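You operate a simulated robot arm through the tools that you are given. There is no shell and no other tool.

You are at the controls of a simulated robot arm. One attempt, no reset.

Task
Test the fan in the fan tester at Fast: good to the green tray, bad to the red.
Fine: the trays beside the tester; slider back to Slow and switch off before the guard opens; leave it open.

Only the result counts: the job must be done as asked and must still hold three seconds after the hand-in. Knocking over, shifting, dropping, spilling or breaking anything else fails it.

Robot
A 7-joint arm with a two-finger parallel gripper, fixed in place. Base frame: the origin is at the foot of the arm, x ahead of it, y to its left, z up; the work surface is at about z = 0.72. Readings come in m, rad, newtons and seconds.
Its first joint turns from -2.601 to 2.601 rad. Payload 3.43 kg.
The TCP is the grasp point between the finger pads, 0.03 m short of the fingertips. In the tool frame z runs along the fingers and y along their closing line. Largest opening 0.094 m; finger width 0.028, thickness 0.01; the body of the gripper, 0.05 by 0.096 m, starts 0.055 m behind the TCP.
Orientation is told as [roll, pitch, yaw] about the base's x, y, z axes, in that order, counted from this pose: with the fingers straight down and closing along the base's y, the tool's x points along the base's -x, its y along +y and its z along -z.

Tools
- The arm moves only by the tool step_arm. Its argument "steps" is text: rows parted by semicolons, each of 7 numbers parted by spaces: the shift along the base's x, y, z in units of 30 mm (1.0 is 30 mm), then the turn, a rotation vector about the base's x, y, z in units of 8 degrees (1.0 is 8 degrees), then the gripper command, from -1 (fully open) to 1 (shut), values between in proportion. In form: tx ty tz rx ry rz gripper; .... A call has 1 to 20 rows; each row shifts and turns the commanded pose from where the row before left it. A call with a number of a shift or a turn outside -1 to 1 is refused whole. Rows are played at 5 a second. More than 0.05 m and 0.15 rad between two rows, or a gripper value outside its range, and nothing of the call is played. Where a pose cannot be reached the arm comes as near as it can. A force on the tool above 40 N (or 10 N above the force at the start of the call, whichever is more), or a blocked arm, ends the call early, and 0.2 s more pass. Each finger travels about 0.045 m/s and halts on what it meets, pressing with about 32 N; the grip force reading is that of the motor and also rises with nothing between the fingers. The clock runs only during rows and for 0.2 s after the last one: add rows that do not move to give the fingers time. The reply holds the time, the measured pose of the TCP, the force on the tool along the base axes, the opening and the grip force, in the units named above and with some noise, with the torque about the TCP (base axes, N m) and any sound that the robot's microphone picked up.
- Cameras (640 x 400 px; columns grow to the right, rows downward): "scene" is fixed at [0.2196, -0.6484, 1.3588]; the picture's right is [0.95, -0.31, 0.00], its down [-0.08, -0.25, -0.96] and it looks along [0.29, 0.92, -0.26] (base axes); focal length 366 px, centre (320, 200). "wrist" rides on the gripper at [0.076, 0.014, -0.102] in the tool frame; the picture's right is [-0.18, 0.98, 0.00], its down [-0.75, -0.14, -0.64] and it looks along [-0.63, -0.12, 0.77] (tool axes); focal length 243 px, centre (320, 200). There is no depth. A picture from a camera that has moved, and an enlarged one, comes with that camera's place and axes in the base frame and with its lens.
- grab_frame(camera): a new picture of that camera. The clock stands still meanwhile.
- close_up(camera, box): a new picture of the part [left, top, right, bottom] of that camera's present view, enlarged. The clock stands still meanwhile.
- finish_job(): hands the job in; it is judged then, once.

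Nothing tells you positions but the pictures and the camera data. Unless the task says otherwise, let go and move clear before handing in.

The tools are called after "Request:" by a JSON object that holds its "op" and its "data". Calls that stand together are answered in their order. step_arm: Moves the arm, as the interface text tells. Its arguments: {"type":"object","properties":{"steps":{"type":"string"}},"required":["steps"]} The other tools are called the same way: grab_frame (camera) takes a picture; close_up (camera, box) takes an enlarged picture of a part of a camera's view; finish_job () hands the job in.

At the start:

```text
clock: 0.0
eef_pos: [0.6725, 0.7243, 1.1881]
tool_rot: [0.0, 0.0, 0.0]
force: [-0.8, -1.0, 0.2]
moment: [0.02, 0.01, 0.02]
gripper_width: 0.094
gripper_force: 0.0
```

scene: 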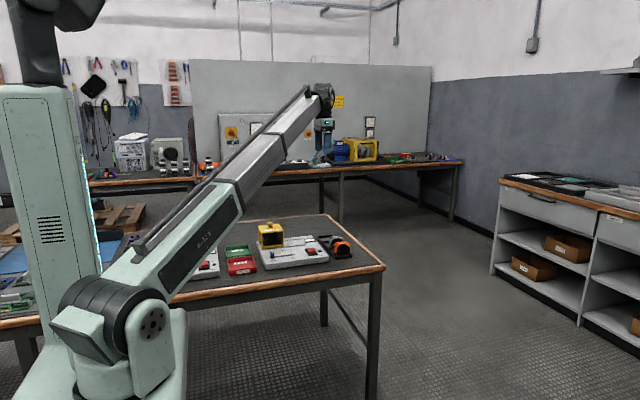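
wrist: 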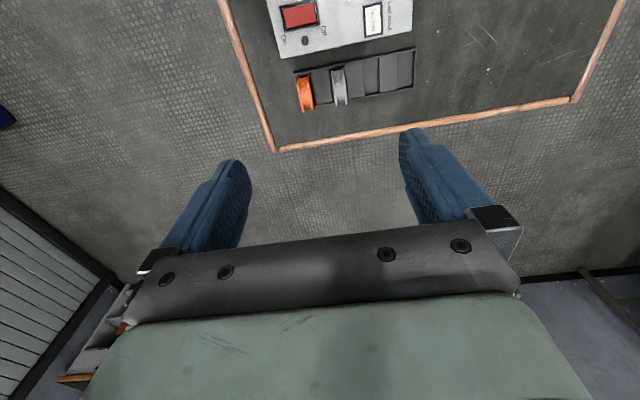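

I see a table with a tester box with a yellow guard, red and green trays beside it and another box to the left of them. I'll look closer before moving.

Request:
{"op": "close_up", "data": {"camera": "scene", "box": [180, 200, 390, 300]}}

Request:
{"op": "close_up", "data": {"camera": "scene", "box": [240, 210, 360, 280]}}

Request:
{"op": "grab_frame", "data": {"camera": "wrist"}}

```text
3.05 times, centred on (285, 250) of scene
camera zoom: at [0.2196, -0.6484, 1.3588], right [0.95, -0.31, 0.0], down [-0.08, -0.25, -0.96], along [0.29, 0.92, -0.26], focal length 1115 px, centre (427, 48)
```

zoom: 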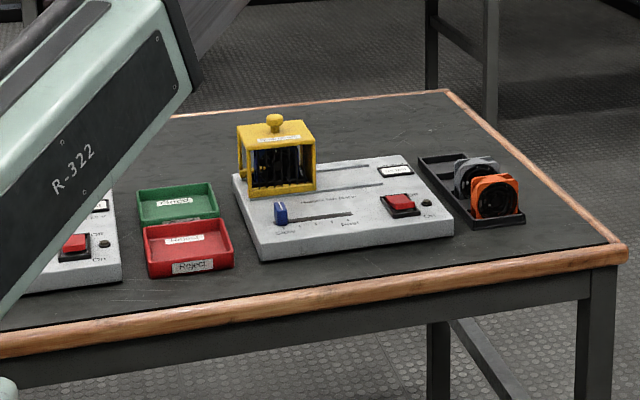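

```text
5.33 times, centred on (300, 245) of scene
camera zoom: at [0.2196, -0.6484, 1.3588], right [0.95, -0.31, 0.0], down [-0.08, -0.25, -0.96], along [0.29, 0.92, -0.26], focal length 1951 px, centre (427, -40)
```

zoom: 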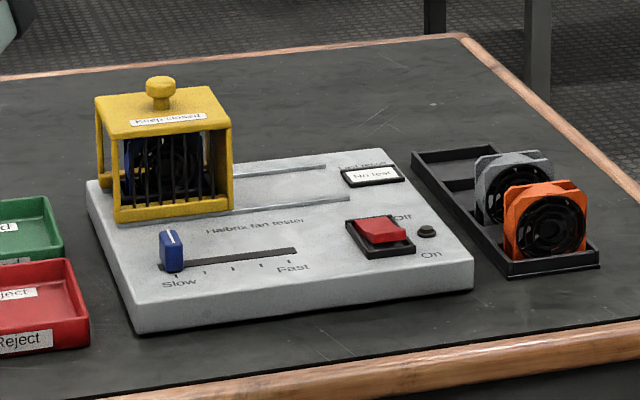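

```text
taken
camera wrist: at [0.5965, 0.7385, 1.2904], right [0.18, 0.98, 0.0], down [0.75, -0.14, 0.64], along [0.63, -0.12, -0.77], focal length 243 px, centre (320, 200)
```

wrist: 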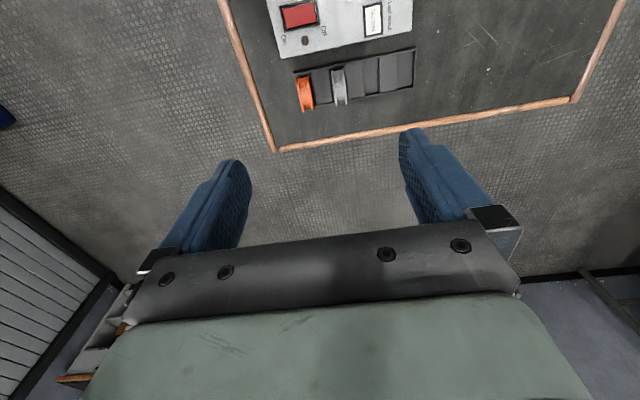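

The tester seems aligned with the base axes: x about 0.415–0.675, y about 0.655–0.895. The guard is at its left-rear, the slider at about (0.45, 0.707), the switch near (0.61, 0.70), and the trays around x = 0.33. I'll move the wrist camera back to look at it properly.

Request:
{"op": "step_arm", "data": {"steps": "-0.9 -0.4 0 0 0 0 -1;-0.9 -0.4 0 0 0 0 -1;-0.9 -0.4 0 0 0 0 -1;-0.9 -0.4 0 0 0 0 -1;-0.9 -0.4 0 0 0 0 -1;-0.9 -0.4 0 0 0 0 -1;-0.9 -0.4 0 0 0 0 -1;-0.9 0 0 0 0 0 -1;-0.9 0 0 0 0 0 -1"}}

Request:
{"op": "grab_frame", "data": {"camera": "wrist"}}

Request:
{"op": "grab_frame", "data": {"camera": "scene"}}

```text
clock: 2.0
eef_pos: [0.4354, 0.6479, 1.1639]
tool_rot: [0.01, -0.006, 0.001]
force: [-0.9, 0.6, 0.3]
moment: [0.0, 0.02, -0.04]
gripper_width: 0.0939
gripper_force: 0.1
out of reach, approached as far as the arm can: row 6, 7, 8, 9
```

```text
taken
camera wrist: at [0.3594, 0.6626, 1.2654], right [0.18, 0.98, 0.01], down [0.75, -0.15, 0.64], along [0.64, -0.11, -0.76], focal length 243 px, centre (320, 200)
```

wrist: 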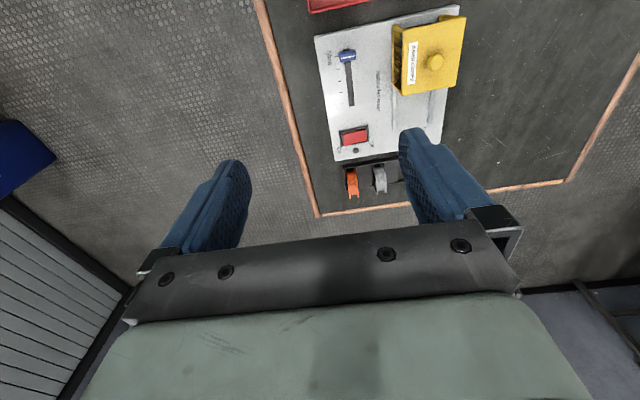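

```text
taken
```

scene: 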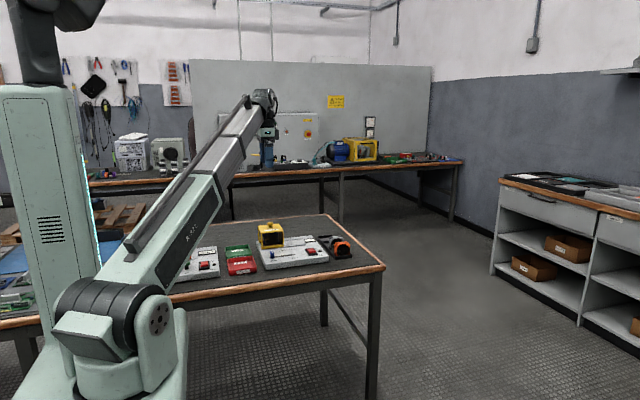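

Now the tester, guard, slider and switch are in the wrist view. I'll enlarge these.

Request:
{"op": "close_up", "data": {"camera": "wrist", "box": [300, 0, 480, 112]}}

Request:
{"op": "close_up", "data": {"camera": "wrist", "box": [310, 100, 470, 200]}}

Request:
{"op": "close_up", "data": {"camera": "scene", "box": [170, 210, 290, 285]}}

Request:
{"op": "close_up", "data": {"camera": "scene", "box": [295, 225, 359, 265]}}

Request:
{"op": "close_up", "data": {"camera": "scene", "box": [250, 215, 314, 255]}}

```text
3.56 times, centred on (390, 56) of wrist
camera zoom: at [0.3594, 0.6626, 1.2654], right [0.18, 0.98, 0.01], down [0.75, -0.15, 0.64], along [0.64, -0.11, -0.76], focal length 863 px, centre (71, 712)
```

zoom: 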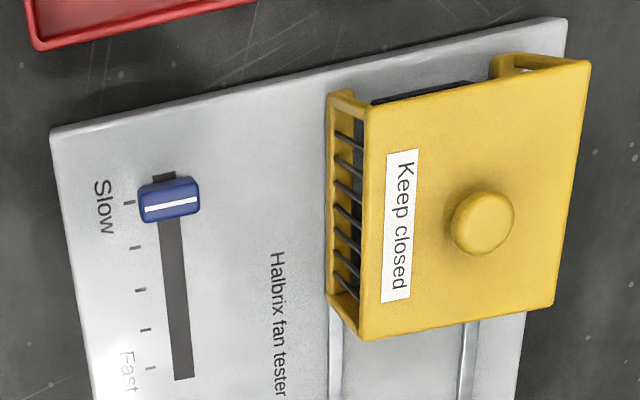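

```text
4.00 times, centred on (390, 150) of wrist
camera zoom: at [0.3594, 0.6626, 1.2654], right [0.18, 0.98, 0.01], down [0.75, -0.15, 0.64], along [0.64, -0.11, -0.76], focal length 970 px, centre (40, 400)
```

zoom: 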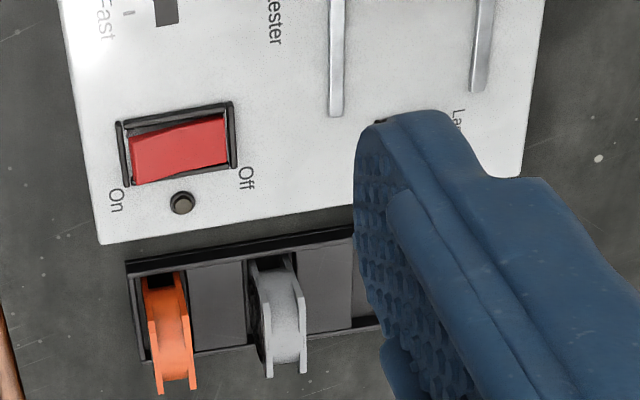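

```text
5.33 times, centred on (230, 248) of scene
camera zoom: at [0.2196, -0.6484, 1.3588], right [0.95, -0.31, 0.0], down [-0.08, -0.25, -0.96], along [0.29, 0.92, -0.26], focal length 1951 px, centre (800, -53)
```

zoom: 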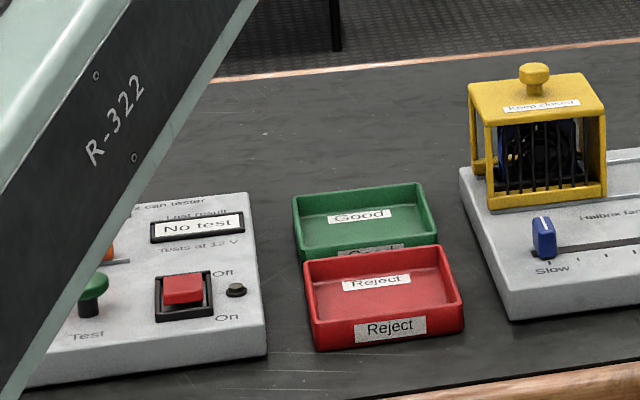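

```text
10.00 times, centred on (327, 245) of scene
camera zoom: at [0.2196, -0.6484, 1.3588], right [0.95, -0.31, 0.0], down [-0.08, -0.25, -0.96], along [0.29, 0.92, -0.26], focal length 3658 px, centre (250, -250)
```

zoom: 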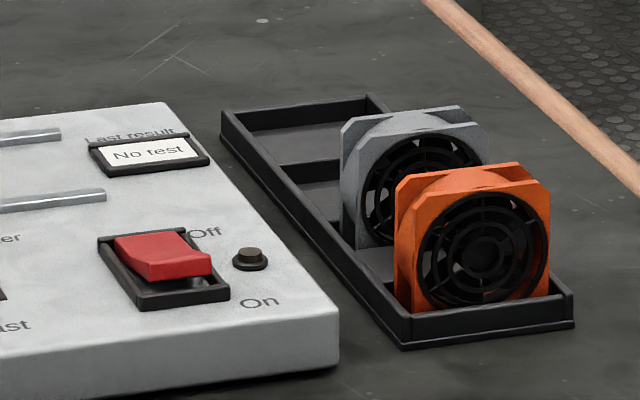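

```text
10.00 times, centred on (282, 235) of scene
camera zoom: at [0.2196, -0.6484, 1.3588], right [0.95, -0.31, 0.0], down [-0.08, -0.25, -0.96], along [0.29, 0.92, -0.26], focal length 3658 px, centre (700, -150)
```

zoom: 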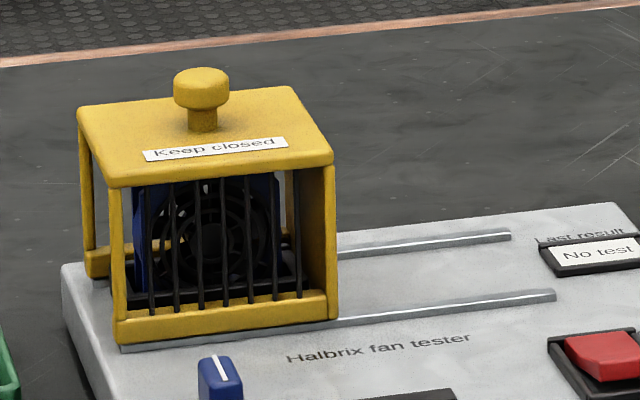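

The rocker's Off end is pressed down, so the On end is towards the front (-y). The slider knob is at Slow, about (0.451, 0.701), and travels to x of about 0.54. I'll come down above the slider first and check how commanded and measured poses agree.

Request:
{"op": "step_arm", "data": {"steps": "0.1 0.2 -1 0 0 0 -1;0.1 0.2 -1 0 0 0 -1;0.1 0.3 -1 0 0 0 -1;0.1 0.3 -1 0 0 0 -1;0.1 0.3 -1 0 0 0 -1;0.1 0.3 -1 0 0 0 -1;0.1 0.4 -1 0 0 0 -1;0 0 -1 0 0 0 -1;0 0 0 0 0 0 -1"}}

Request:
{"op": "grab_frame", "data": {"camera": "wrist"}}

```text
clock: 4.0
eef_pos: [0.4586, 0.7083, 0.9236]
tool_rot: [-0.002, 0.0, 0.001]
force: [0.6, 0.3, 0.1]
moment: [0.04, 0.01, 0.06]
gripper_width: 0.0941
gripper_force: 0.0
```

```text
taken
camera wrist: at [0.3821, 0.7243, 1.0255], right [0.18, 0.98, 0.0], down [0.75, -0.14, 0.64], along [0.63, -0.12, -0.77], focal length 243 px, centre (320, 200)
```

wrist: 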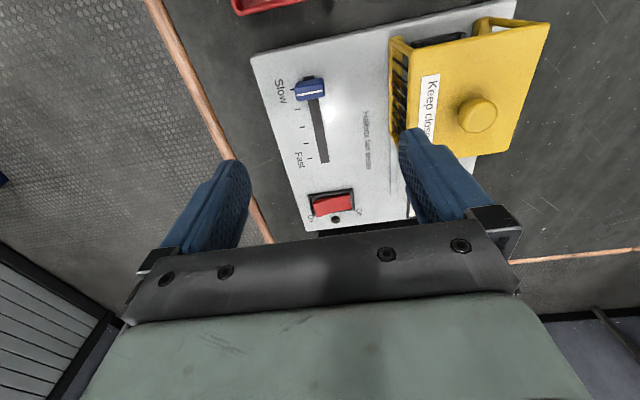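

The knob estimate holds at (0.4515, 0.7014). I'll descend over it with the fingers either side of it along y, then close on it.

Request:
{"op": "step_arm", "data": {"steps": "-0.12 -0.12 -1 0 0 0 -1;-0.12 -0.12 -1 0 0 0 -0.6;0 0 -1 0 0 0 -0.4;0 0 -1 0 0 0 -0.2;0 0 -0.5 0 0 0 -0.2;0 0 0 0 0 0 -0.2"}}

Request:
{"op": "grab_frame", "data": {"camera": "wrist"}}

Request:
{"op": "close_up", "data": {"camera": "scene", "box": [250, 210, 346, 270]}}

```text
clock: 5.4
eef_pos: [0.4501, 0.7025, 0.7887]
tool_rot: [0.002, 0.0, -0.001]
force: [0.4, -0.6, -0.5]
moment: [0.01, 0.0, 0.01]
gripper_width: 0.0561
gripper_force: 0.1
```

```text
taken
camera wrist: at [0.3738, 0.7172, 0.8905], right [0.18, 0.98, 0.0], down [0.75, -0.14, 0.64], along [0.63, -0.12, -0.77], focal length 243 px, centre (320, 200)
```

wrist: 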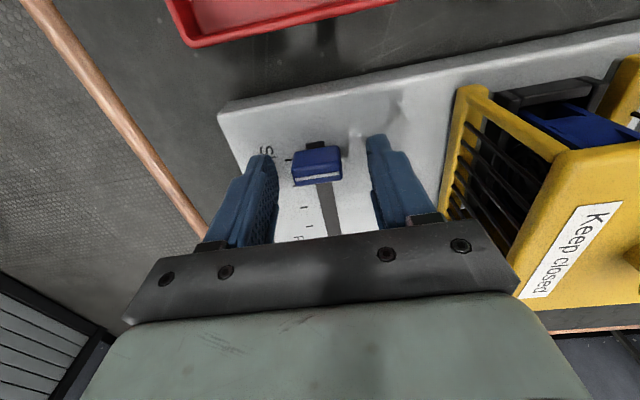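

```text
6.67 times, centred on (298, 240) of scene
camera zoom: at [0.2196, -0.6484, 1.3588], right [0.95, -0.31, 0.0], down [-0.08, -0.25, -0.96], along [0.29, 0.92, -0.26], focal length 2439 px, centre (467, -67)
```

zoom: 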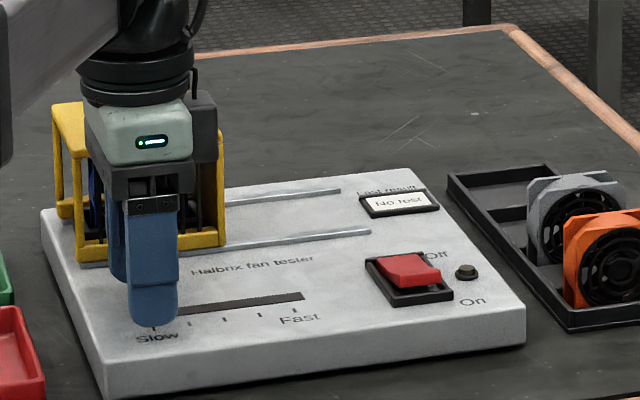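

The knob is shorter than I thought, its top at about z = 0.76. I'll go about 9 mm lower and then close.

Request:
{"op": "step_arm", "data": {"steps": "0.08 -0.03 -0.15 0 0 0 -0.2;0 0 -0.15 0 0 0 -0.2;0 0 0 0 0 0 0.2;0 0 0 0 0 0 0.6;0 0 0 0 0 0 1;0 0 0 0 0 0 1;0 0 0 0 0 0 1"}}

Request:
{"op": "grab_frame", "data": {"camera": "wrist"}}

```text
clock: 7.0
eef_pos: [0.4516, 0.7002, 0.7805]
tool_rot: [-0.001, 0.001, -0.001]
force: [0.5, -12.2, 14.4]
moment: [-0.24, 0.21, -0.1]
gripper_width: 0.0298
gripper_force: 45.2
```

```text
taken
camera wrist: at [0.3759, 0.7152, 0.8821], right [0.18, 0.98, 0.0], down [0.75, -0.14, 0.64], along [0.63, -0.12, -0.77], focal length 243 px, centre (320, 200)
```

wrist: 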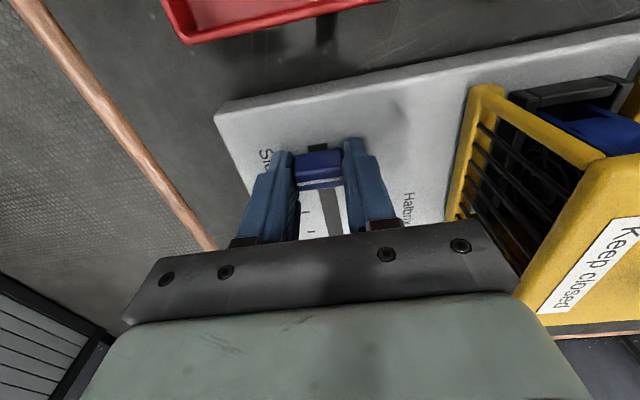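

The knob is gripped at 29.8 mm. I'll ease off the small contact forces and slide it towards Fast.

Request:
{"op": "step_arm", "data": {"steps": "0 -0.04 0.05 0 0 0 1;0.2 0 0 0 0 0 1;0.3 0 0 0 0 0 1;0.3 0 0 0 0 0 1;0.3 0 0 0 0 0 1;0.3 0 0 0 0 0 1;0.3 0 0 0 0 0 1;0.3 0 0 0 0 0 1;0.3 0 0 0 0 0 1;0.3 0 0 0 0 0 1;0 0 0 0 0 0 1"}}

Request:
{"op": "grab_frame", "data": {"camera": "wrist"}}

Request:
{"op": "close_up", "data": {"camera": "scene", "box": [250, 210, 346, 270]}}

```text
clock: 9.4
eef_pos: [0.5325, 0.6993, 0.7794]
tool_rot: [-0.003, 0.0, -0.001]
force: [1.1, -9.9, -29.3]
moment: [0.1, -0.15, 0.07]
gripper_width: 0.0299
gripper_force: 44.9
```

```text
taken
camera wrist: at [0.455, 0.7153, 0.8823], right [0.18, 0.98, 0.0], down [0.75, -0.14, 0.64], along [0.63, -0.12, -0.77], focal length 243 px, centre (320, 200)
```

wrist: 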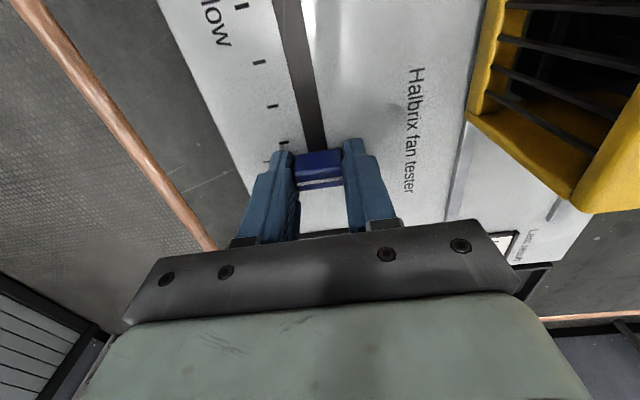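

```text
6.67 times, centred on (298, 240) of scene
camera zoom: at [0.2196, -0.6484, 1.3588], right [0.95, -0.31, 0.0], down [-0.08, -0.25, -0.96], along [0.29, 0.92, -0.26], focal length 2439 px, centre (467, -67)
```

zoom: 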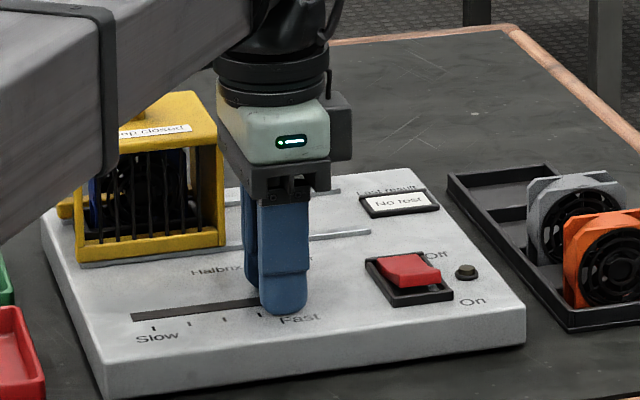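

The knob moves with the gripper. I'll undo the small lift and go the last few mm to the stop.

Request:
{"op": "step_arm", "data": {"steps": "0 -0.02 -0.05 0 0 0 1;0.1 0 0 0 0 0 1;0.1 0 0 0 0 0 1;0.1 0 0 0 0 0 1;0 0 0 0 0 0 1"}}

Request:
{"op": "close_up", "data": {"camera": "wrist", "box": [220, 90, 412, 210]}}

```text
clock: 10.6
eef_pos: [0.538, 0.6998, 0.7804]
tool_rot: [0.001, 0.003, 0.0]
force: [-11.4, -1.9, -3.6]
moment: [-0.09, -0.46, -0.32]
gripper_width: 0.0295
gripper_force: 44.8
```

```text
3.33 times, centred on (316, 150) of wrist
camera zoom: at [0.462, 0.7149, 0.8823], right [0.18, 0.98, 0.0], down [0.75, -0.14, 0.64], along [0.63, -0.12, -0.77], focal length 809 px, centre (333, 367)
```

zoom: 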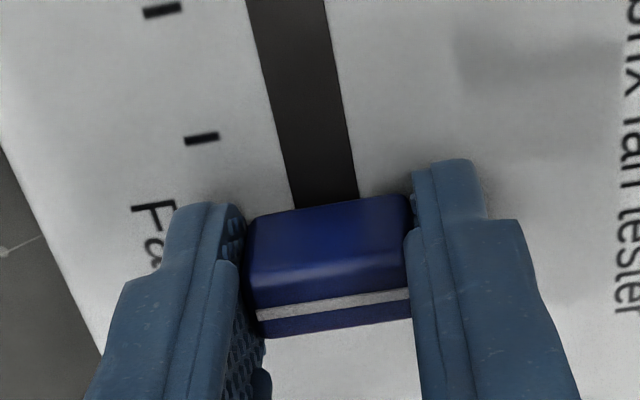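

The slider met its end stop at Fast (travel 86 mm). I'll release and lift, then look.

Request:
{"op": "step_arm", "data": {"steps": "0 0 0 0 0 0 0;0 0 0 0 0 0 -0.2;0 0 0 0 0 0 -0.2;0 0 0.5 0 0 0 -0.2;0 0 1 0 0 0 -0.2;0 0 1 0 0 0 -0.2;0 0 1 0 0 0 -0.2;0 0 0 0 0 0 -0.2"}}

Request:
{"op": "grab_frame", "data": {"camera": "wrist"}}

Request:
{"op": "close_up", "data": {"camera": "scene", "box": [250, 210, 346, 270]}}

```text
clock: 12.4
eef_pos: [0.5394, 0.6997, 0.8844]
tool_rot: [0.0, 0.001, 0.0]
force: [0.3, -0.9, -0.3]
moment: [0.02, -0.01, 0.02]
gripper_width: 0.0563
gripper_force: 0.0
```

```text
taken
camera wrist: at [0.463, 0.7144, 0.9861], right [0.18, 0.98, 0.0], down [0.75, -0.14, 0.64], along [0.63, -0.12, -0.77], focal length 243 px, centre (320, 200)
```

wrist: 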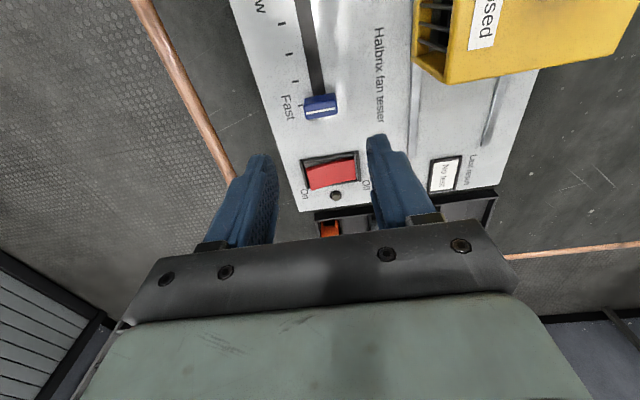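

```text
6.67 times, centred on (298, 240) of scene
camera zoom: at [0.2196, -0.6484, 1.3588], right [0.95, -0.31, 0.0], down [-0.08, -0.25, -0.96], along [0.29, 0.92, -0.26], focal length 2439 px, centre (467, -67)
```

zoom: 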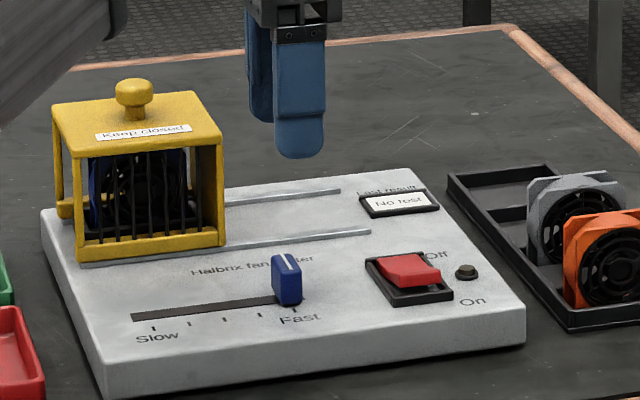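

The slider sits at Fast. Next I'll close the fingers, go above the On half of the rocker at about (0.613, 0.687), and press.

Request:
{"op": "step_arm", "data": {"steps": "0.8 -0.2 0 0 0 0 0.5;0.8 -0.2 0 0 0 0 1;0.85 -0.03 -0.6 0 0 0 1;0 0 -0.9 0 0 0 1;0 0 -0.7 0 0 0 1;0 0 0 0 0 0 1;0 0 0 0 0 0 1"}}

Request:
{"op": "grab_frame", "data": {"camera": "wrist"}}

Request:
{"op": "close_up", "data": {"camera": "scene", "box": [282, 215, 346, 255]}}

```text
clock: 14.0
eef_pos: [0.6148, 0.6864, 0.8186]
tool_rot: [0.001, 0.0, 0.001]
force: [0.5, 0.6, 0.5]
moment: [0.02, 0.01, 0.03]
gripper_width: 0.0
gripper_force: 32.3
```

```text
taken
camera wrist: at [0.5375, 0.701, 0.9207], right [0.18, 0.98, 0.0], down [0.75, -0.14, 0.64], along [0.63, -0.12, -0.77], focal length 243 px, centre (320, 200)
```

wrist: 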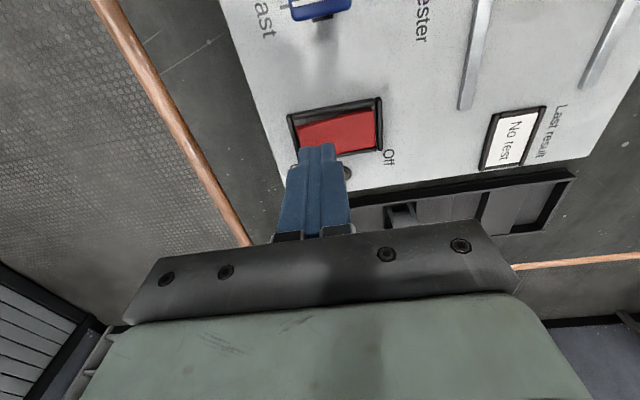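

```text
10.00 times, centred on (314, 235) of scene
camera zoom: at [0.2196, -0.6484, 1.3588], right [0.95, -0.31, 0.0], down [-0.08, -0.25, -0.96], along [0.29, 0.92, -0.26], focal length 3658 px, centre (380, -150)
```

zoom: 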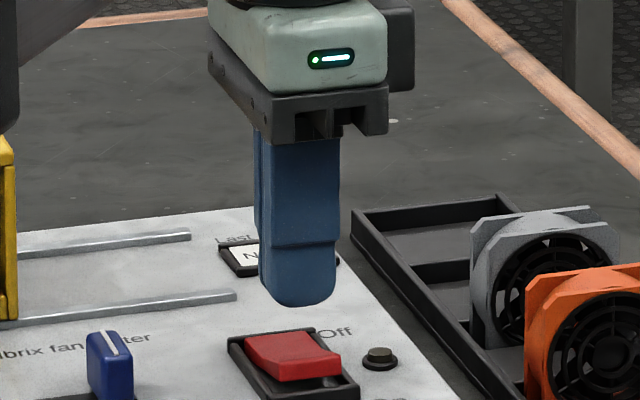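

The fingertips hover above the On end of the rocker. I'll press down in small steps.

Request:
{"op": "step_arm", "data": {"steps": "-0.1 -0.05 -0.3 0 0 0 1;0 0 -0.3 0 0 0 1;0 0 -0.2 0 0 0 1;0 0 -0.15 0 0 0 1;0 0 -0.1 0 0 0 1;0 0 -0.1 0 0 0 1"}}

Request:
{"op": "close_up", "data": {"camera": "scene", "box": [282, 215, 346, 255]}}

```text
clock: 15.2
eef_pos: [0.6107, 0.6839, 0.7916]
tool_rot: [0.002, -0.003, 0.0]
force: [-3.4, -4.8, 15.7]
moment: [-0.04, 0.22, 0.06]
gripper_width: 0.0
gripper_force: 31.4
heard: click
stopped in row 6: the force on the tool passed its limit at 45 N (the readings are from after the stop); the commanded pose is now the measured one
```

```text
10.00 times, centred on (314, 235) of scene
camera zoom: at [0.2196, -0.6484, 1.3588], right [0.95, -0.31, 0.0], down [-0.08, -0.25, -0.96], along [0.29, 0.92, -0.26], focal length 3658 px, centre (380, -150)
```

zoom: 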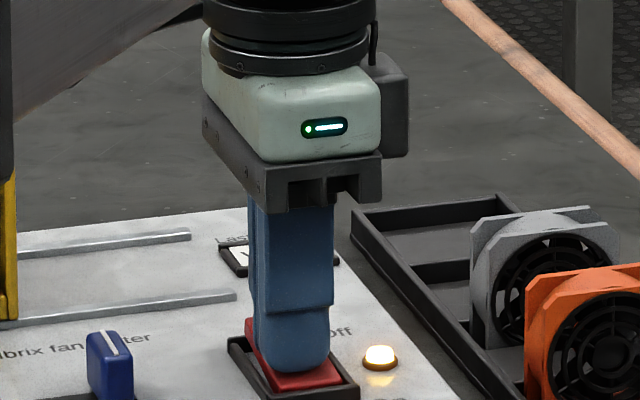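

The switch clicked and the lamp is lit, so the tester is running. I'll lift clear, wait, and read the result.

Request:
{"op": "step_arm", "data": {"steps": "0 0 0.5 0 0 0 1;0 0 1 0 0 0 1;0 0 1 0 0 0 1;0 0 0 0 0 0 1;0 0 0 0 0 0 1;0 0 0 0 0 0 1;0 0 0 0 0 0 1;0 0 0 0 0 0 1;0 0 0 0 0 0 1"}}

Request:
{"op": "grab_frame", "data": {"camera": "wrist"}}

Request:
{"op": "close_up", "data": {"camera": "scene", "box": [250, 210, 346, 270]}}

Request:
{"op": "close_up", "data": {"camera": "scene", "box": [300, 225, 332, 245]}}

```text
clock: 17.2
eef_pos: [0.6107, 0.6839, 0.8645]
tool_rot: [0.002, -0.002, -0.001]
force: [-0.7, 0.4, 0.3]
moment: [0.0, 0.02, 0.01]
gripper_width: 0.0
gripper_force: 32.4
```

```text
taken
camera wrist: at [0.5345, 0.6996, 0.9666], right [0.18, 0.98, 0.0], down [0.75, -0.14, 0.64], along [0.63, -0.12, -0.77], focal length 243 px, centre (320, 200)
```

wrist: 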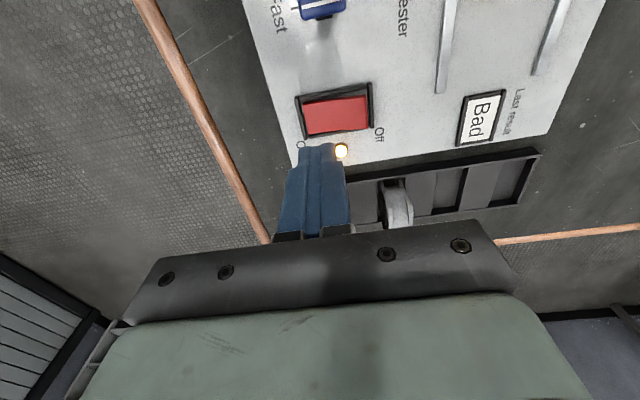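

```text
6.67 times, centred on (298, 240) of scene
camera zoom: at [0.2196, -0.6484, 1.3588], right [0.95, -0.31, 0.0], down [-0.08, -0.25, -0.96], along [0.29, 0.92, -0.26], focal length 2439 px, centre (467, -67)
```

zoom: 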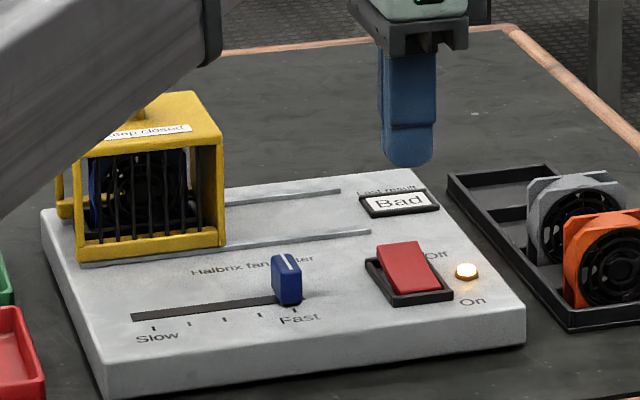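

```text
16.00 times, centred on (316, 235) of scene
camera zoom: at [0.2196, -0.6484, 1.3588], right [0.95, -0.31, 0.0], down [-0.08, -0.25, -0.96], along [0.29, 0.92, -0.26], focal length 5853 px, centre (384, -360)
```

zoom: 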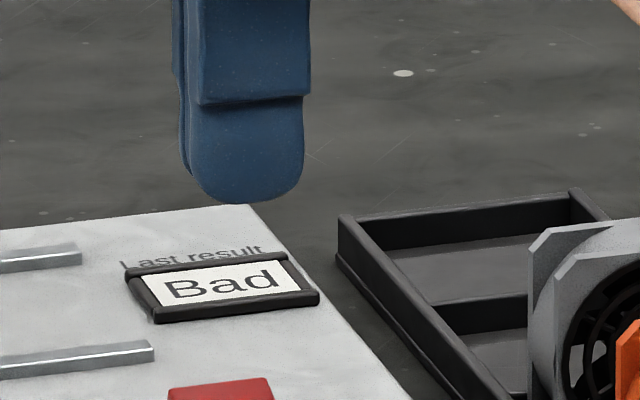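

The display reads "Bad". I'll wait a little to make sure the reading holds.

Request:
{"op": "step_arm", "data": {"steps": "0 0 0 0 0 0 1;0 0 0 0 0 0 1;0 0 0 0 0 0 1;0 0 0 0 0 0 1;0 0 0 0 0 0 1;0 0 0 0 0 0 1;0 0 0 0 0 0 1;0 0 0 0 0 0 1;0 0 0 0 0 0 1;0 0 0 0 0 0 1;0 0 0 0 0 0 1;0 0 0 0 0 0 1;0 0 0 0 0 0 1;0 0 0 0 0 0 1;0 0 0 0 0 0 1"}}

Request:
{"op": "close_up", "data": {"camera": "scene", "box": [250, 210, 346, 270]}}

```text
clock: 20.4
eef_pos: [0.6098, 0.6837, 0.8645]
tool_rot: [0.001, -0.001, 0.001]
force: [0.1, 0.2, -0.5]
moment: [-0.05, -0.01, -0.02]
gripper_width: 0.0
gripper_force: 32.2
```

```text
6.67 times, centred on (298, 240) of scene
camera zoom: at [0.2196, -0.6484, 1.3588], right [0.95, -0.31, 0.0], down [-0.08, -0.25, -0.96], along [0.29, 0.92, -0.26], focal length 2439 px, centre (467, -67)
```

zoom: 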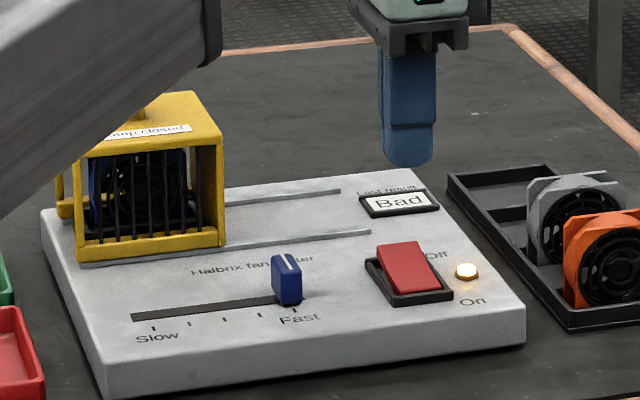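

Result is stable: Bad, so the fan goes in the red tray. Next I'll put the slider back to Slow by gripping the knob at (0.538, 0.6995).

Request:
{"op": "step_arm", "data": {"steps": "-0.8 0.2 0 0 0 0 0.2;-0.8 0.2 0 0 0 0 -0.2;-0.8 0.12 0 0 0 0 -0.2;0 0 -1 0 0 0 -0.2;0 0 -1 0 0 0 -0.2;0 0 -0.8 0 0 0 -0.2;0 0 0 0 0 0 -0.2;0 0 0 0 0 0 0.2;0 0 0 0 0 0 0.6;0 0 0 0 0 0 1;0 0 0 0 0 0 1"}}

Request:
{"op": "grab_frame", "data": {"camera": "wrist"}}

```text
clock: 22.9
eef_pos: [0.5385, 0.6996, 0.7801]
tool_rot: [0.0, -0.001, -0.001]
force: [-0.2, 0.3, -2.4]
moment: [-0.16, -0.18, 0.03]
gripper_width: 0.0298
gripper_force: 45.4
```

```text
taken
camera wrist: at [0.4626, 0.7149, 0.8823], right [0.18, 0.98, 0.0], down [0.75, -0.14, 0.64], along [0.63, -0.12, -0.77], focal length 243 px, centre (320, 200)
```

wrist: 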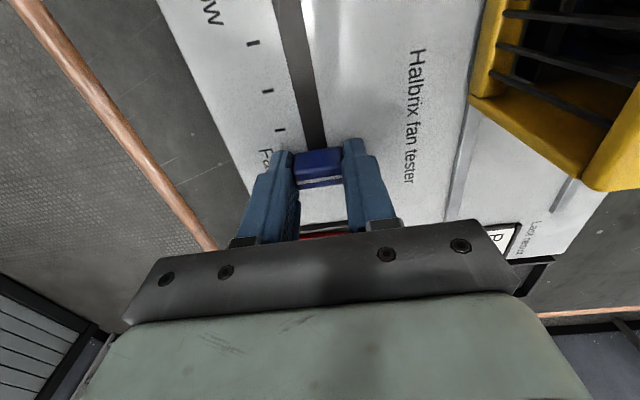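

Gripped cleanly with little residual force. I'll slide it back about 87 mm to the Slow stop.

Request:
{"op": "step_arm", "data": {"steps": "-0.2 0 0 0 0 0 1;-0.3 0 0 0 0 0 1;-0.3 0 0 0 0 0 1;-0.3 0 0 0 0 0 1;-0.3 0 0 0 0 0 1;-0.3 0 0 0 0 0 1;-0.3 0 0 0 0 0 1;-0.3 0 0 0 0 0 1;-0.3 0 0 0 0 0 1;-0.2 0 0 0 0 0 1;-0.1 0 0 0 0 0 1;-0.08 0 0 0 0 0 1;0 0 0 0 0 0 1"}}

Request:
{"op": "close_up", "data": {"camera": "scene", "box": [250, 210, 346, 270]}}

```text
clock: 25.6
eef_pos: [0.4531, 0.7011, 0.7813]
tool_rot: [0.002, -0.007, -0.003]
force: [30.5, -2.8, -6.7]
moment: [-0.18, -0.05, 0.09]
gripper_width: 0.03
gripper_force: 45.3
```

```text
6.67 times, centred on (298, 240) of scene
camera zoom: at [0.2196, -0.6484, 1.3588], right [0.95, -0.31, 0.0], down [-0.08, -0.25, -0.96], along [0.29, 0.92, -0.26], focal length 2439 px, centre (467, -67)
```

zoom: 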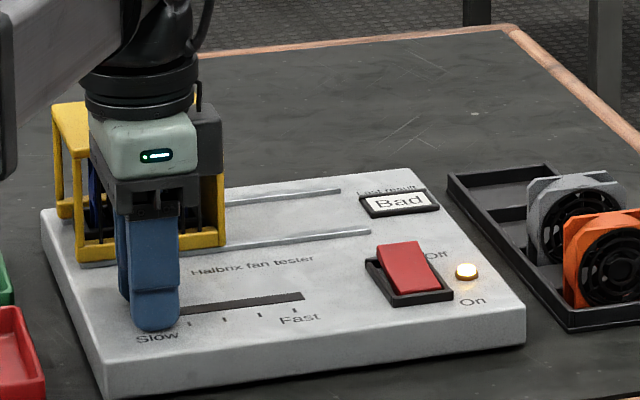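

At the Slow stop. I'll relax, release, lift, and move above the Off half of the rocker.

Request:
{"op": "step_arm", "data": {"steps": "0.1 0 0 0 0 0 1;0 0 0 0 0 0 0.2;0 0 0 0 0 0 -0.2;0 0 0 0 0 0 -0.2;0 0 0.5 0 0 0 -0.2;0 0 1 0 0 0 -0.2;0.5 0.1 0.5 0 0 0 0;0.9 0.1 0 0 0 0 0.4;0.9 0.1 0 0 0 0 1;0.9 0.1 0 0 0 0 1;0.9 0.1 0 0 0 0 1;0.9 0 -0.3 0 0 0 1;0 0 0 0 0 0 1"}}

Request:
{"op": "grab_frame", "data": {"camera": "wrist"}}

Request:
{"op": "close_up", "data": {"camera": "scene", "box": [250, 210, 346, 270]}}

```text
clock: 28.4
eef_pos: [0.6047, 0.7153, 0.8302]
tool_rot: [0.003, -0.001, 0.0]
force: [-1.0, 0.1, -0.3]
moment: [-0.02, 0.02, 0.02]
gripper_width: 0.0001
gripper_force: 32.3
```

```text
taken
camera wrist: at [0.5268, 0.7307, 0.9331], right [0.18, 0.98, 0.0], down [0.75, -0.14, 0.64], along [0.63, -0.12, -0.77], focal length 243 px, centre (320, 200)
```

wrist: 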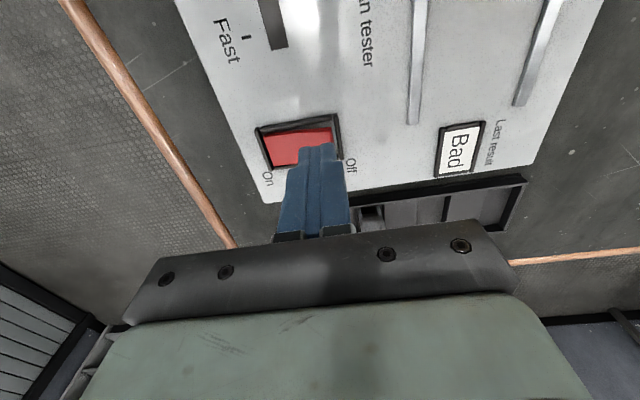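

```text
6.67 times, centred on (298, 240) of scene
camera zoom: at [0.2196, -0.6484, 1.3588], right [0.95, -0.31, 0.0], down [-0.08, -0.25, -0.96], along [0.29, 0.92, -0.26], focal length 2439 px, centre (467, -67)
```

zoom: 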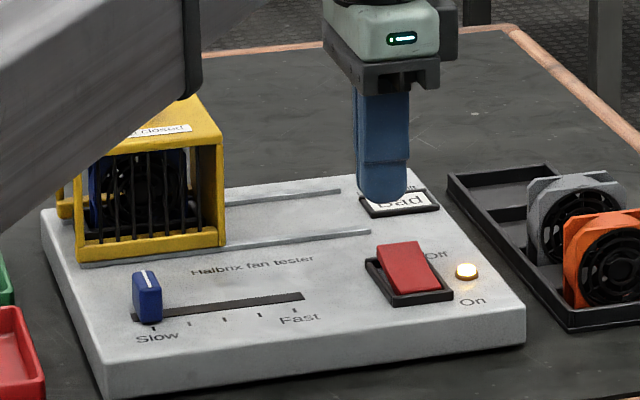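

The slider is back at Slow. I'll press the Off half now.

Request:
{"op": "step_arm", "data": {"steps": "0.2 0.06 -0.3 0 0 0 1;0 0 -0.4 0 0 0 1;0 0 -0.3 0 0 0 1;0 0 -0.15 0 0 0 1;0 0 -0.1 0 0 0 1;0 0 -0.1 0 0 0 1;0 0 -0.1 0 0 0 1"}}

Request:
{"op": "close_up", "data": {"camera": "scene", "box": [250, 210, 346, 270]}}

```text
clock: 30.1
eef_pos: [0.6078, 0.7178, 0.7911]
tool_rot: [0.005, -0.003, -0.001]
force: [0.1, 8.5, 22.9]
moment: [0.07, 0.18, -0.08]
gripper_width: 0.0
gripper_force: 31.9
heard: click
```

```text
6.67 times, centred on (298, 240) of scene
camera zoom: at [0.2196, -0.6484, 1.3588], right [0.95, -0.31, 0.0], down [-0.08, -0.25, -0.96], along [0.29, 0.92, -0.26], focal length 2439 px, centre (467, -67)
```

zoom: 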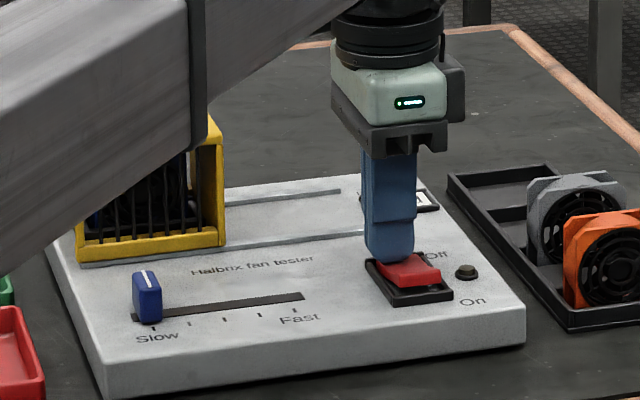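

Switch off: click heard, lamp dark, rocker back. I'll lift high and move to view the guard and fan.

Request:
{"op": "step_arm", "data": {"steps": "0 0 1 0 0 0 1;0 0 1 0 0 0 1;0 0 1 0 0 0 0;0 0 1 0 0 0 -1;-0.5 0 1 0 0 0 -1;-0.9 0.1 1 0 0 0 -1;-0.9 0.1 1 0 0 0 -1;-0.9 0.1 0.5 0 0 0 -1;-0.9 0.1 0 0 0 0 -1;-0.9 0.1 0 0 0 0 -1;-0.9 0.1 0 0 0 0 -1;0 0 0 0 0 0 -1"}}

Request:
{"op": "grab_frame", "data": {"camera": "wrist"}}

Request:
{"op": "close_up", "data": {"camera": "scene", "box": [250, 210, 346, 270]}}

```text
clock: 32.6
eef_pos: [0.431, 0.7332, 1.0131]
tool_rot: [0.001, -0.002, 0.0]
force: [0.1, 0.1, -0.2]
moment: [0.02, 0.01, -0.02]
gripper_width: 0.0941
gripper_force: 0.0
```

```text
taken
camera wrist: at [0.3548, 0.7492, 1.1152], right [0.18, 0.98, 0.0], down [0.75, -0.14, 0.64], along [0.63, -0.12, -0.77], focal length 243 px, centre (320, 200)
```

wrist: 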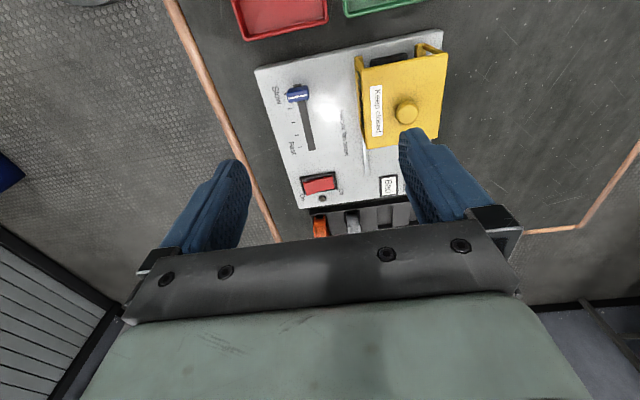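

```text
6.67 times, centred on (298, 240) of scene
camera zoom: at [0.2196, -0.6484, 1.3588], right [0.95, -0.31, 0.0], down [-0.08, -0.25, -0.96], along [0.29, 0.92, -0.26], focal length 2439 px, centre (467, -67)
```

zoom: 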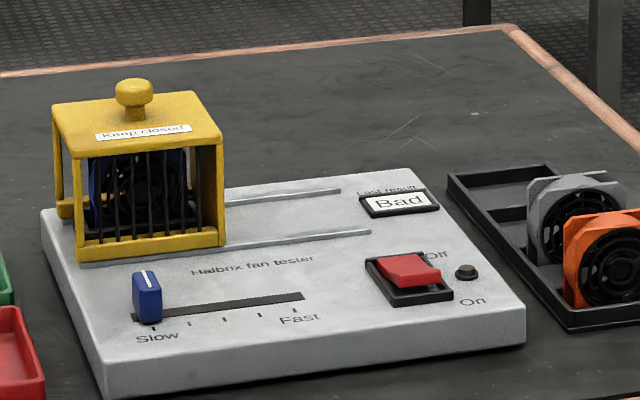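

The guard knob triangulates to about (0.468, 0.826, 0.849), head roughly 26 mm wide, and the rails let the guard slide about 95 mm in +x. The far end is near the reach limit, so I'll first test the reach above it.

Request:
{"op": "step_arm", "data": {"steps": "0.3 0.8 -0.6 0 0 0 -1;0.3 0.8 -0.7 0 0 0 -1;0.3 0.8 -0.7 0 0 0 -1;0.34 0.7 -0.7 0 0 0 -1;0 0 0 0 0 0 -1"}}

Request:
{"op": "grab_frame", "data": {"camera": "wrist"}}

Request:
{"op": "step_arm", "data": {"steps": "1 0 0 0 0 0 -1;1 0 0 0 0 0 -1;1 0 0 0 0 0 -1;0.4 0 0 0 0 0 -1;0 0 0 0 0 0 -1"}}

```text
clock: 33.9
eef_pos: [0.4683, 0.829, 0.9333]
tool_rot: [0.002, -0.004, 0.001]
force: [0.5, 0.0, 0.1]
moment: [-0.02, -0.04, -0.01]
gripper_width: 0.0939
gripper_force: 0.0
```

```text
taken
camera wrist: at [0.3918, 0.8432, 1.0348], right [0.18, 0.98, 0.0], down [0.75, -0.14, 0.64], along [0.63, -0.12, -0.77], focal length 243 px, centre (320, 200)
```

wrist: 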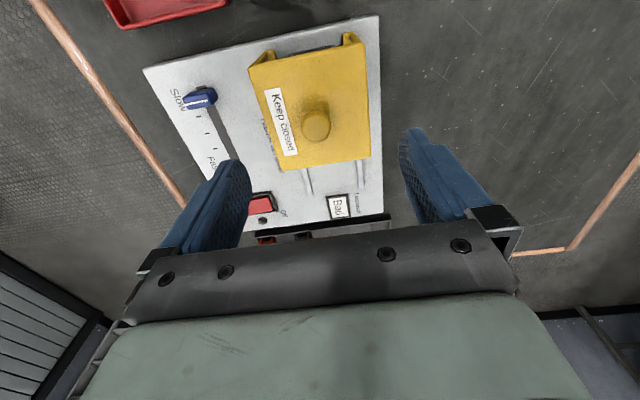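

```text
clock: 35.0
eef_pos: [0.5719, 0.8273, 0.9323]
tool_rot: [0.002, 0.0, -0.002]
force: [-0.5, 0.8, 0.2]
moment: [0.02, -0.02, 0.02]
gripper_width: 0.0942
gripper_force: 0.1
```

The reach is fine at z = 0.93. I'll check it at gripping height in the free space here, then go back.

Request:
{"op": "step_arm", "data": {"steps": "0 0 -1 0 0 0 -1;0 0 -1 0 0 0 -1;0 0 -0.2 0 0 0 -1;0 0 0 0 0 0 -1"}}

```text
clock: 36.0
eef_pos: [0.5712, 0.8281, 0.8675]
tool_rot: [0.002, -0.003, 0.001]
force: [0.2, 0.1, -0.2]
moment: [0.0, 0.01, 0.01]
gripper_width: 0.094
gripper_force: 0.0
```

Reachable. Back up and over the knob, then down and grip its head.

Request:
{"op": "step_arm", "data": {"steps": "0 0 1 0 0 0 -1;0 0 1 0 0 0 -1;-1 0 0.2 0 0 0 -0.6;-1 -0.03 0 0 0 0 -0.4;-1 -0.03 0 0 0 0 -0.2;-0.39 0 0 0 0 0 -0.2;0 0 -1 0 0 0 -0.2;0 0 -1 0 0 0 -0.2;0 0 -0.3 0 0 0 -0.2;0 0 0 0 0 0 -0.2"}}

Request:
{"op": "grab_frame", "data": {"camera": "wrist"}}

Request:
{"op": "close_up", "data": {"camera": "scene", "box": [250, 210, 314, 250]}}

```text
clock: 38.2
eef_pos: [0.4694, 0.8257, 0.8646]
tool_rot: [0.001, -0.003, -0.002]
force: [-0.2, 0.1, 0.8]
moment: [0.0, 0.03, 0.01]
gripper_width: 0.0567
gripper_force: 0.0
```

```text
taken
camera wrist: at [0.3927, 0.8413, 0.9659], right [0.18, 0.98, 0.0], down [0.75, -0.14, 0.64], along [0.63, -0.12, -0.77], focal length 243 px, centre (320, 200)
```

wrist: 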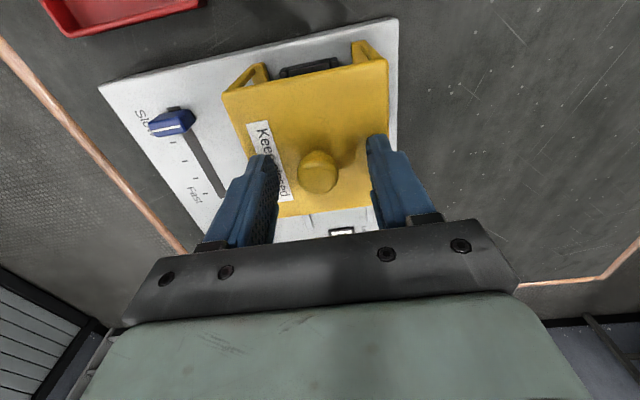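

```text
10.00 times, centred on (282, 230) of scene
camera zoom: at [0.2196, -0.6484, 1.3588], right [0.95, -0.31, 0.0], down [-0.08, -0.25, -0.96], along [0.29, 0.92, -0.26], focal length 3658 px, centre (700, -100)
```

zoom: 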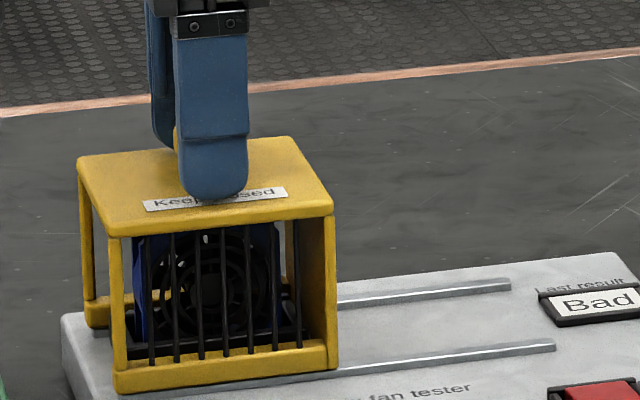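

The fingers straddle the knob just above the guard's top plate. Closing.

Request:
{"op": "step_arm", "data": {"steps": "0 0 0 0 0 0 0.1;0 0 0 0 0 0 0.4;0 0 0 0 0 0 1;0 0 0 0 0 0 1;0 0 0 0 0 0 1"}}

```text
clock: 39.5
eef_pos: [0.4695, 0.8247, 0.8647]
tool_rot: [0.0, -0.003, -0.002]
force: [0.0, -15.7, -3.0]
moment: [-0.23, 0.02, -0.05]
gripper_width: 0.0235
gripper_force: 45.1
```

Gripped at 23.5 mm. I'll ease y by 2 mm, then slide the guard in +x.

Request:
{"op": "step_arm", "data": {"steps": "0 -0.06 0 0 0 0 1;0.2 0 0 0 0 0 1;0.3 0 0 0 0 0 1;0.3 0 0 0 0 0 1;0.3 0 0 0 0 0 1;0.3 0 0 0 0 0 1"}}

Request:
{"op": "close_up", "data": {"camera": "scene", "box": [250, 210, 346, 270]}}

```text
clock: 40.9
eef_pos: [0.511, 0.8249, 0.8644]
tool_rot: [0.003, -0.005, 0.001]
force: [0.4, 0.6, 5.3]
moment: [-0.1, 0.86, 0.06]
gripper_width: 0.0235
gripper_force: 44.8
```

```text
6.67 times, centred on (298, 240) of scene
camera zoom: at [0.2196, -0.6484, 1.3588], right [0.95, -0.31, 0.0], down [-0.08, -0.25, -0.96], along [0.29, 0.92, -0.26], focal length 2439 px, centre (467, -67)
```

zoom: 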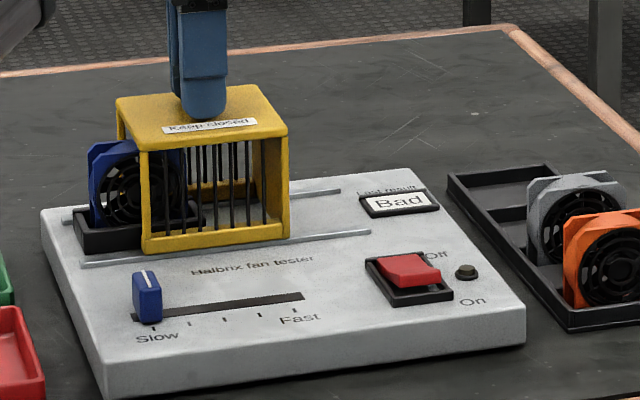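

The guard slides freely and the fan is emerging. I'll continue towards the stop.

Request:
{"op": "step_arm", "data": {"steps": "0.3 0 0 0 0 0 1;0.3 0 0 0 0 0 1;0.3 0 0 0 0 0 1;0.3 0 0 0 0 0 1;0.3 0 0 0 0 0 1;0.2 0 0 0 0 0 1;0.1 0 0 0 0 0 1;0.1 0 0 0 0 0 1;0.1 0 0 0 0 0 1;0 0 0 0 0 0 1"}}

Request:
{"op": "close_up", "data": {"camera": "scene", "box": [250, 210, 346, 270]}}

```text
clock: 43.0
eef_pos: [0.5682, 0.8248, 0.8637]
tool_rot: [0.001, 0.001, 0.003]
force: [-29.2, 7.4, 7.1]
moment: [0.02, -0.33, 0.04]
gripper_width: 0.0236
gripper_force: 45.1
```

```text
6.67 times, centred on (298, 240) of scene
camera zoom: at [0.2196, -0.6484, 1.3588], right [0.95, -0.31, 0.0], down [-0.08, -0.25, -0.96], along [0.29, 0.92, -0.26], focal length 2439 px, centre (467, -67)
```

zoom: 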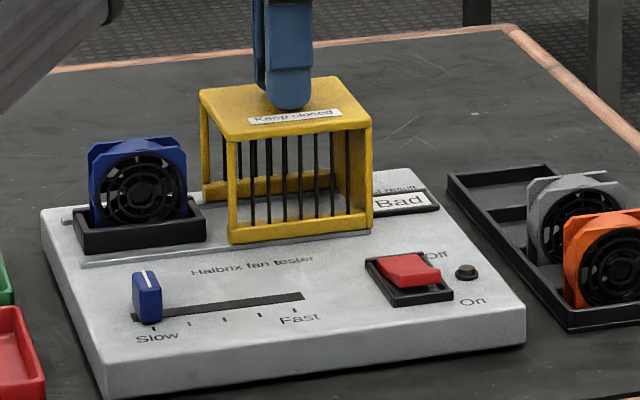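

The guard is fully open against its stop and the blue fan is exposed in its socket. I'll relax, release the knob, lift, and look at the fan.

Request:
{"op": "step_arm", "data": {"steps": "-0.1 0 0 0 0 0 1;0 0 0 0 0 0 0.4;0 0 0 0 0 0 0;0 0 0 0 0 0 -0.2;0 0 0.5 0 0 0 -0.2;0 0 1 0 0 0 -0.2;0 0 1 0 0 0 -0.2;-0.5 0 1 0 0 0 -1;-0.9 0 1 0 0 0 -1;-0.9 0 0 0 0 0 -1;-0.9 -0.3 0 0 0 0 -1;-0.9 -0.3 0 0 0 0 -1;-0.9 -0.3 0 0 0 0 -1;0 0 0 0 0 0 -1"}}

Request:
{"op": "grab_frame", "data": {"camera": "wrist"}}

Request:
{"op": "close_up", "data": {"camera": "scene", "box": [250, 215, 314, 255]}}

Request:
{"op": "close_up", "data": {"camera": "scene", "box": [218, 230, 282, 270]}}

```text
clock: 46.0
eef_pos: [0.4182, 0.7979, 0.9994]
tool_rot: [0.001, -0.004, -0.002]
force: [-0.4, -0.1, 0.2]
moment: [-0.01, 0.03, 0.01]
gripper_width: 0.0941
gripper_force: 0.0
```

```text
taken
camera wrist: at [0.341, 0.8124, 1.1009], right [0.18, 0.98, 0.0], down [0.75, -0.14, 0.64], along [0.63, -0.12, -0.77], focal length 243 px, centre (320, 200)
```

wrist: 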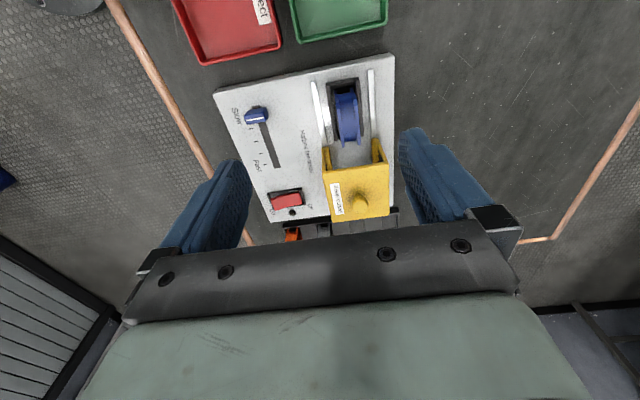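

```text
10.00 times, centred on (282, 235) of scene
camera zoom: at [0.2196, -0.6484, 1.3588], right [0.95, -0.31, 0.0], down [-0.08, -0.25, -0.96], along [0.29, 0.92, -0.26], focal length 3658 px, centre (700, -150)
```

zoom: 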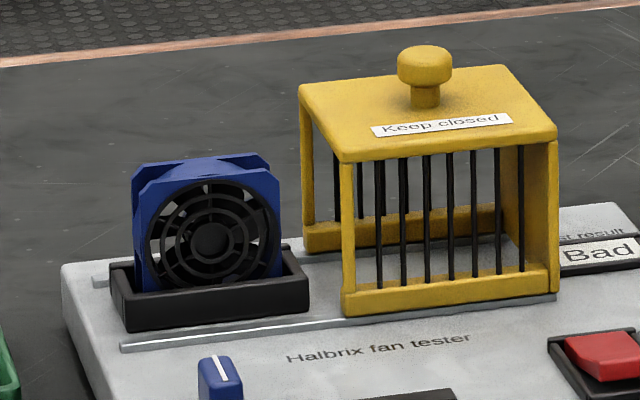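

```text
10.00 times, centred on (250, 250) of scene
camera zoom: at [0.2196, -0.6484, 1.3588], right [0.95, -0.31, 0.0], down [-0.08, -0.25, -0.96], along [0.29, 0.92, -0.26], focal length 3658 px, centre (1020, -300)
```

zoom: 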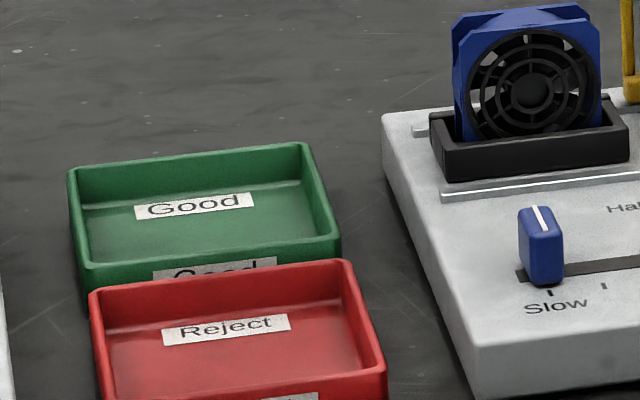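

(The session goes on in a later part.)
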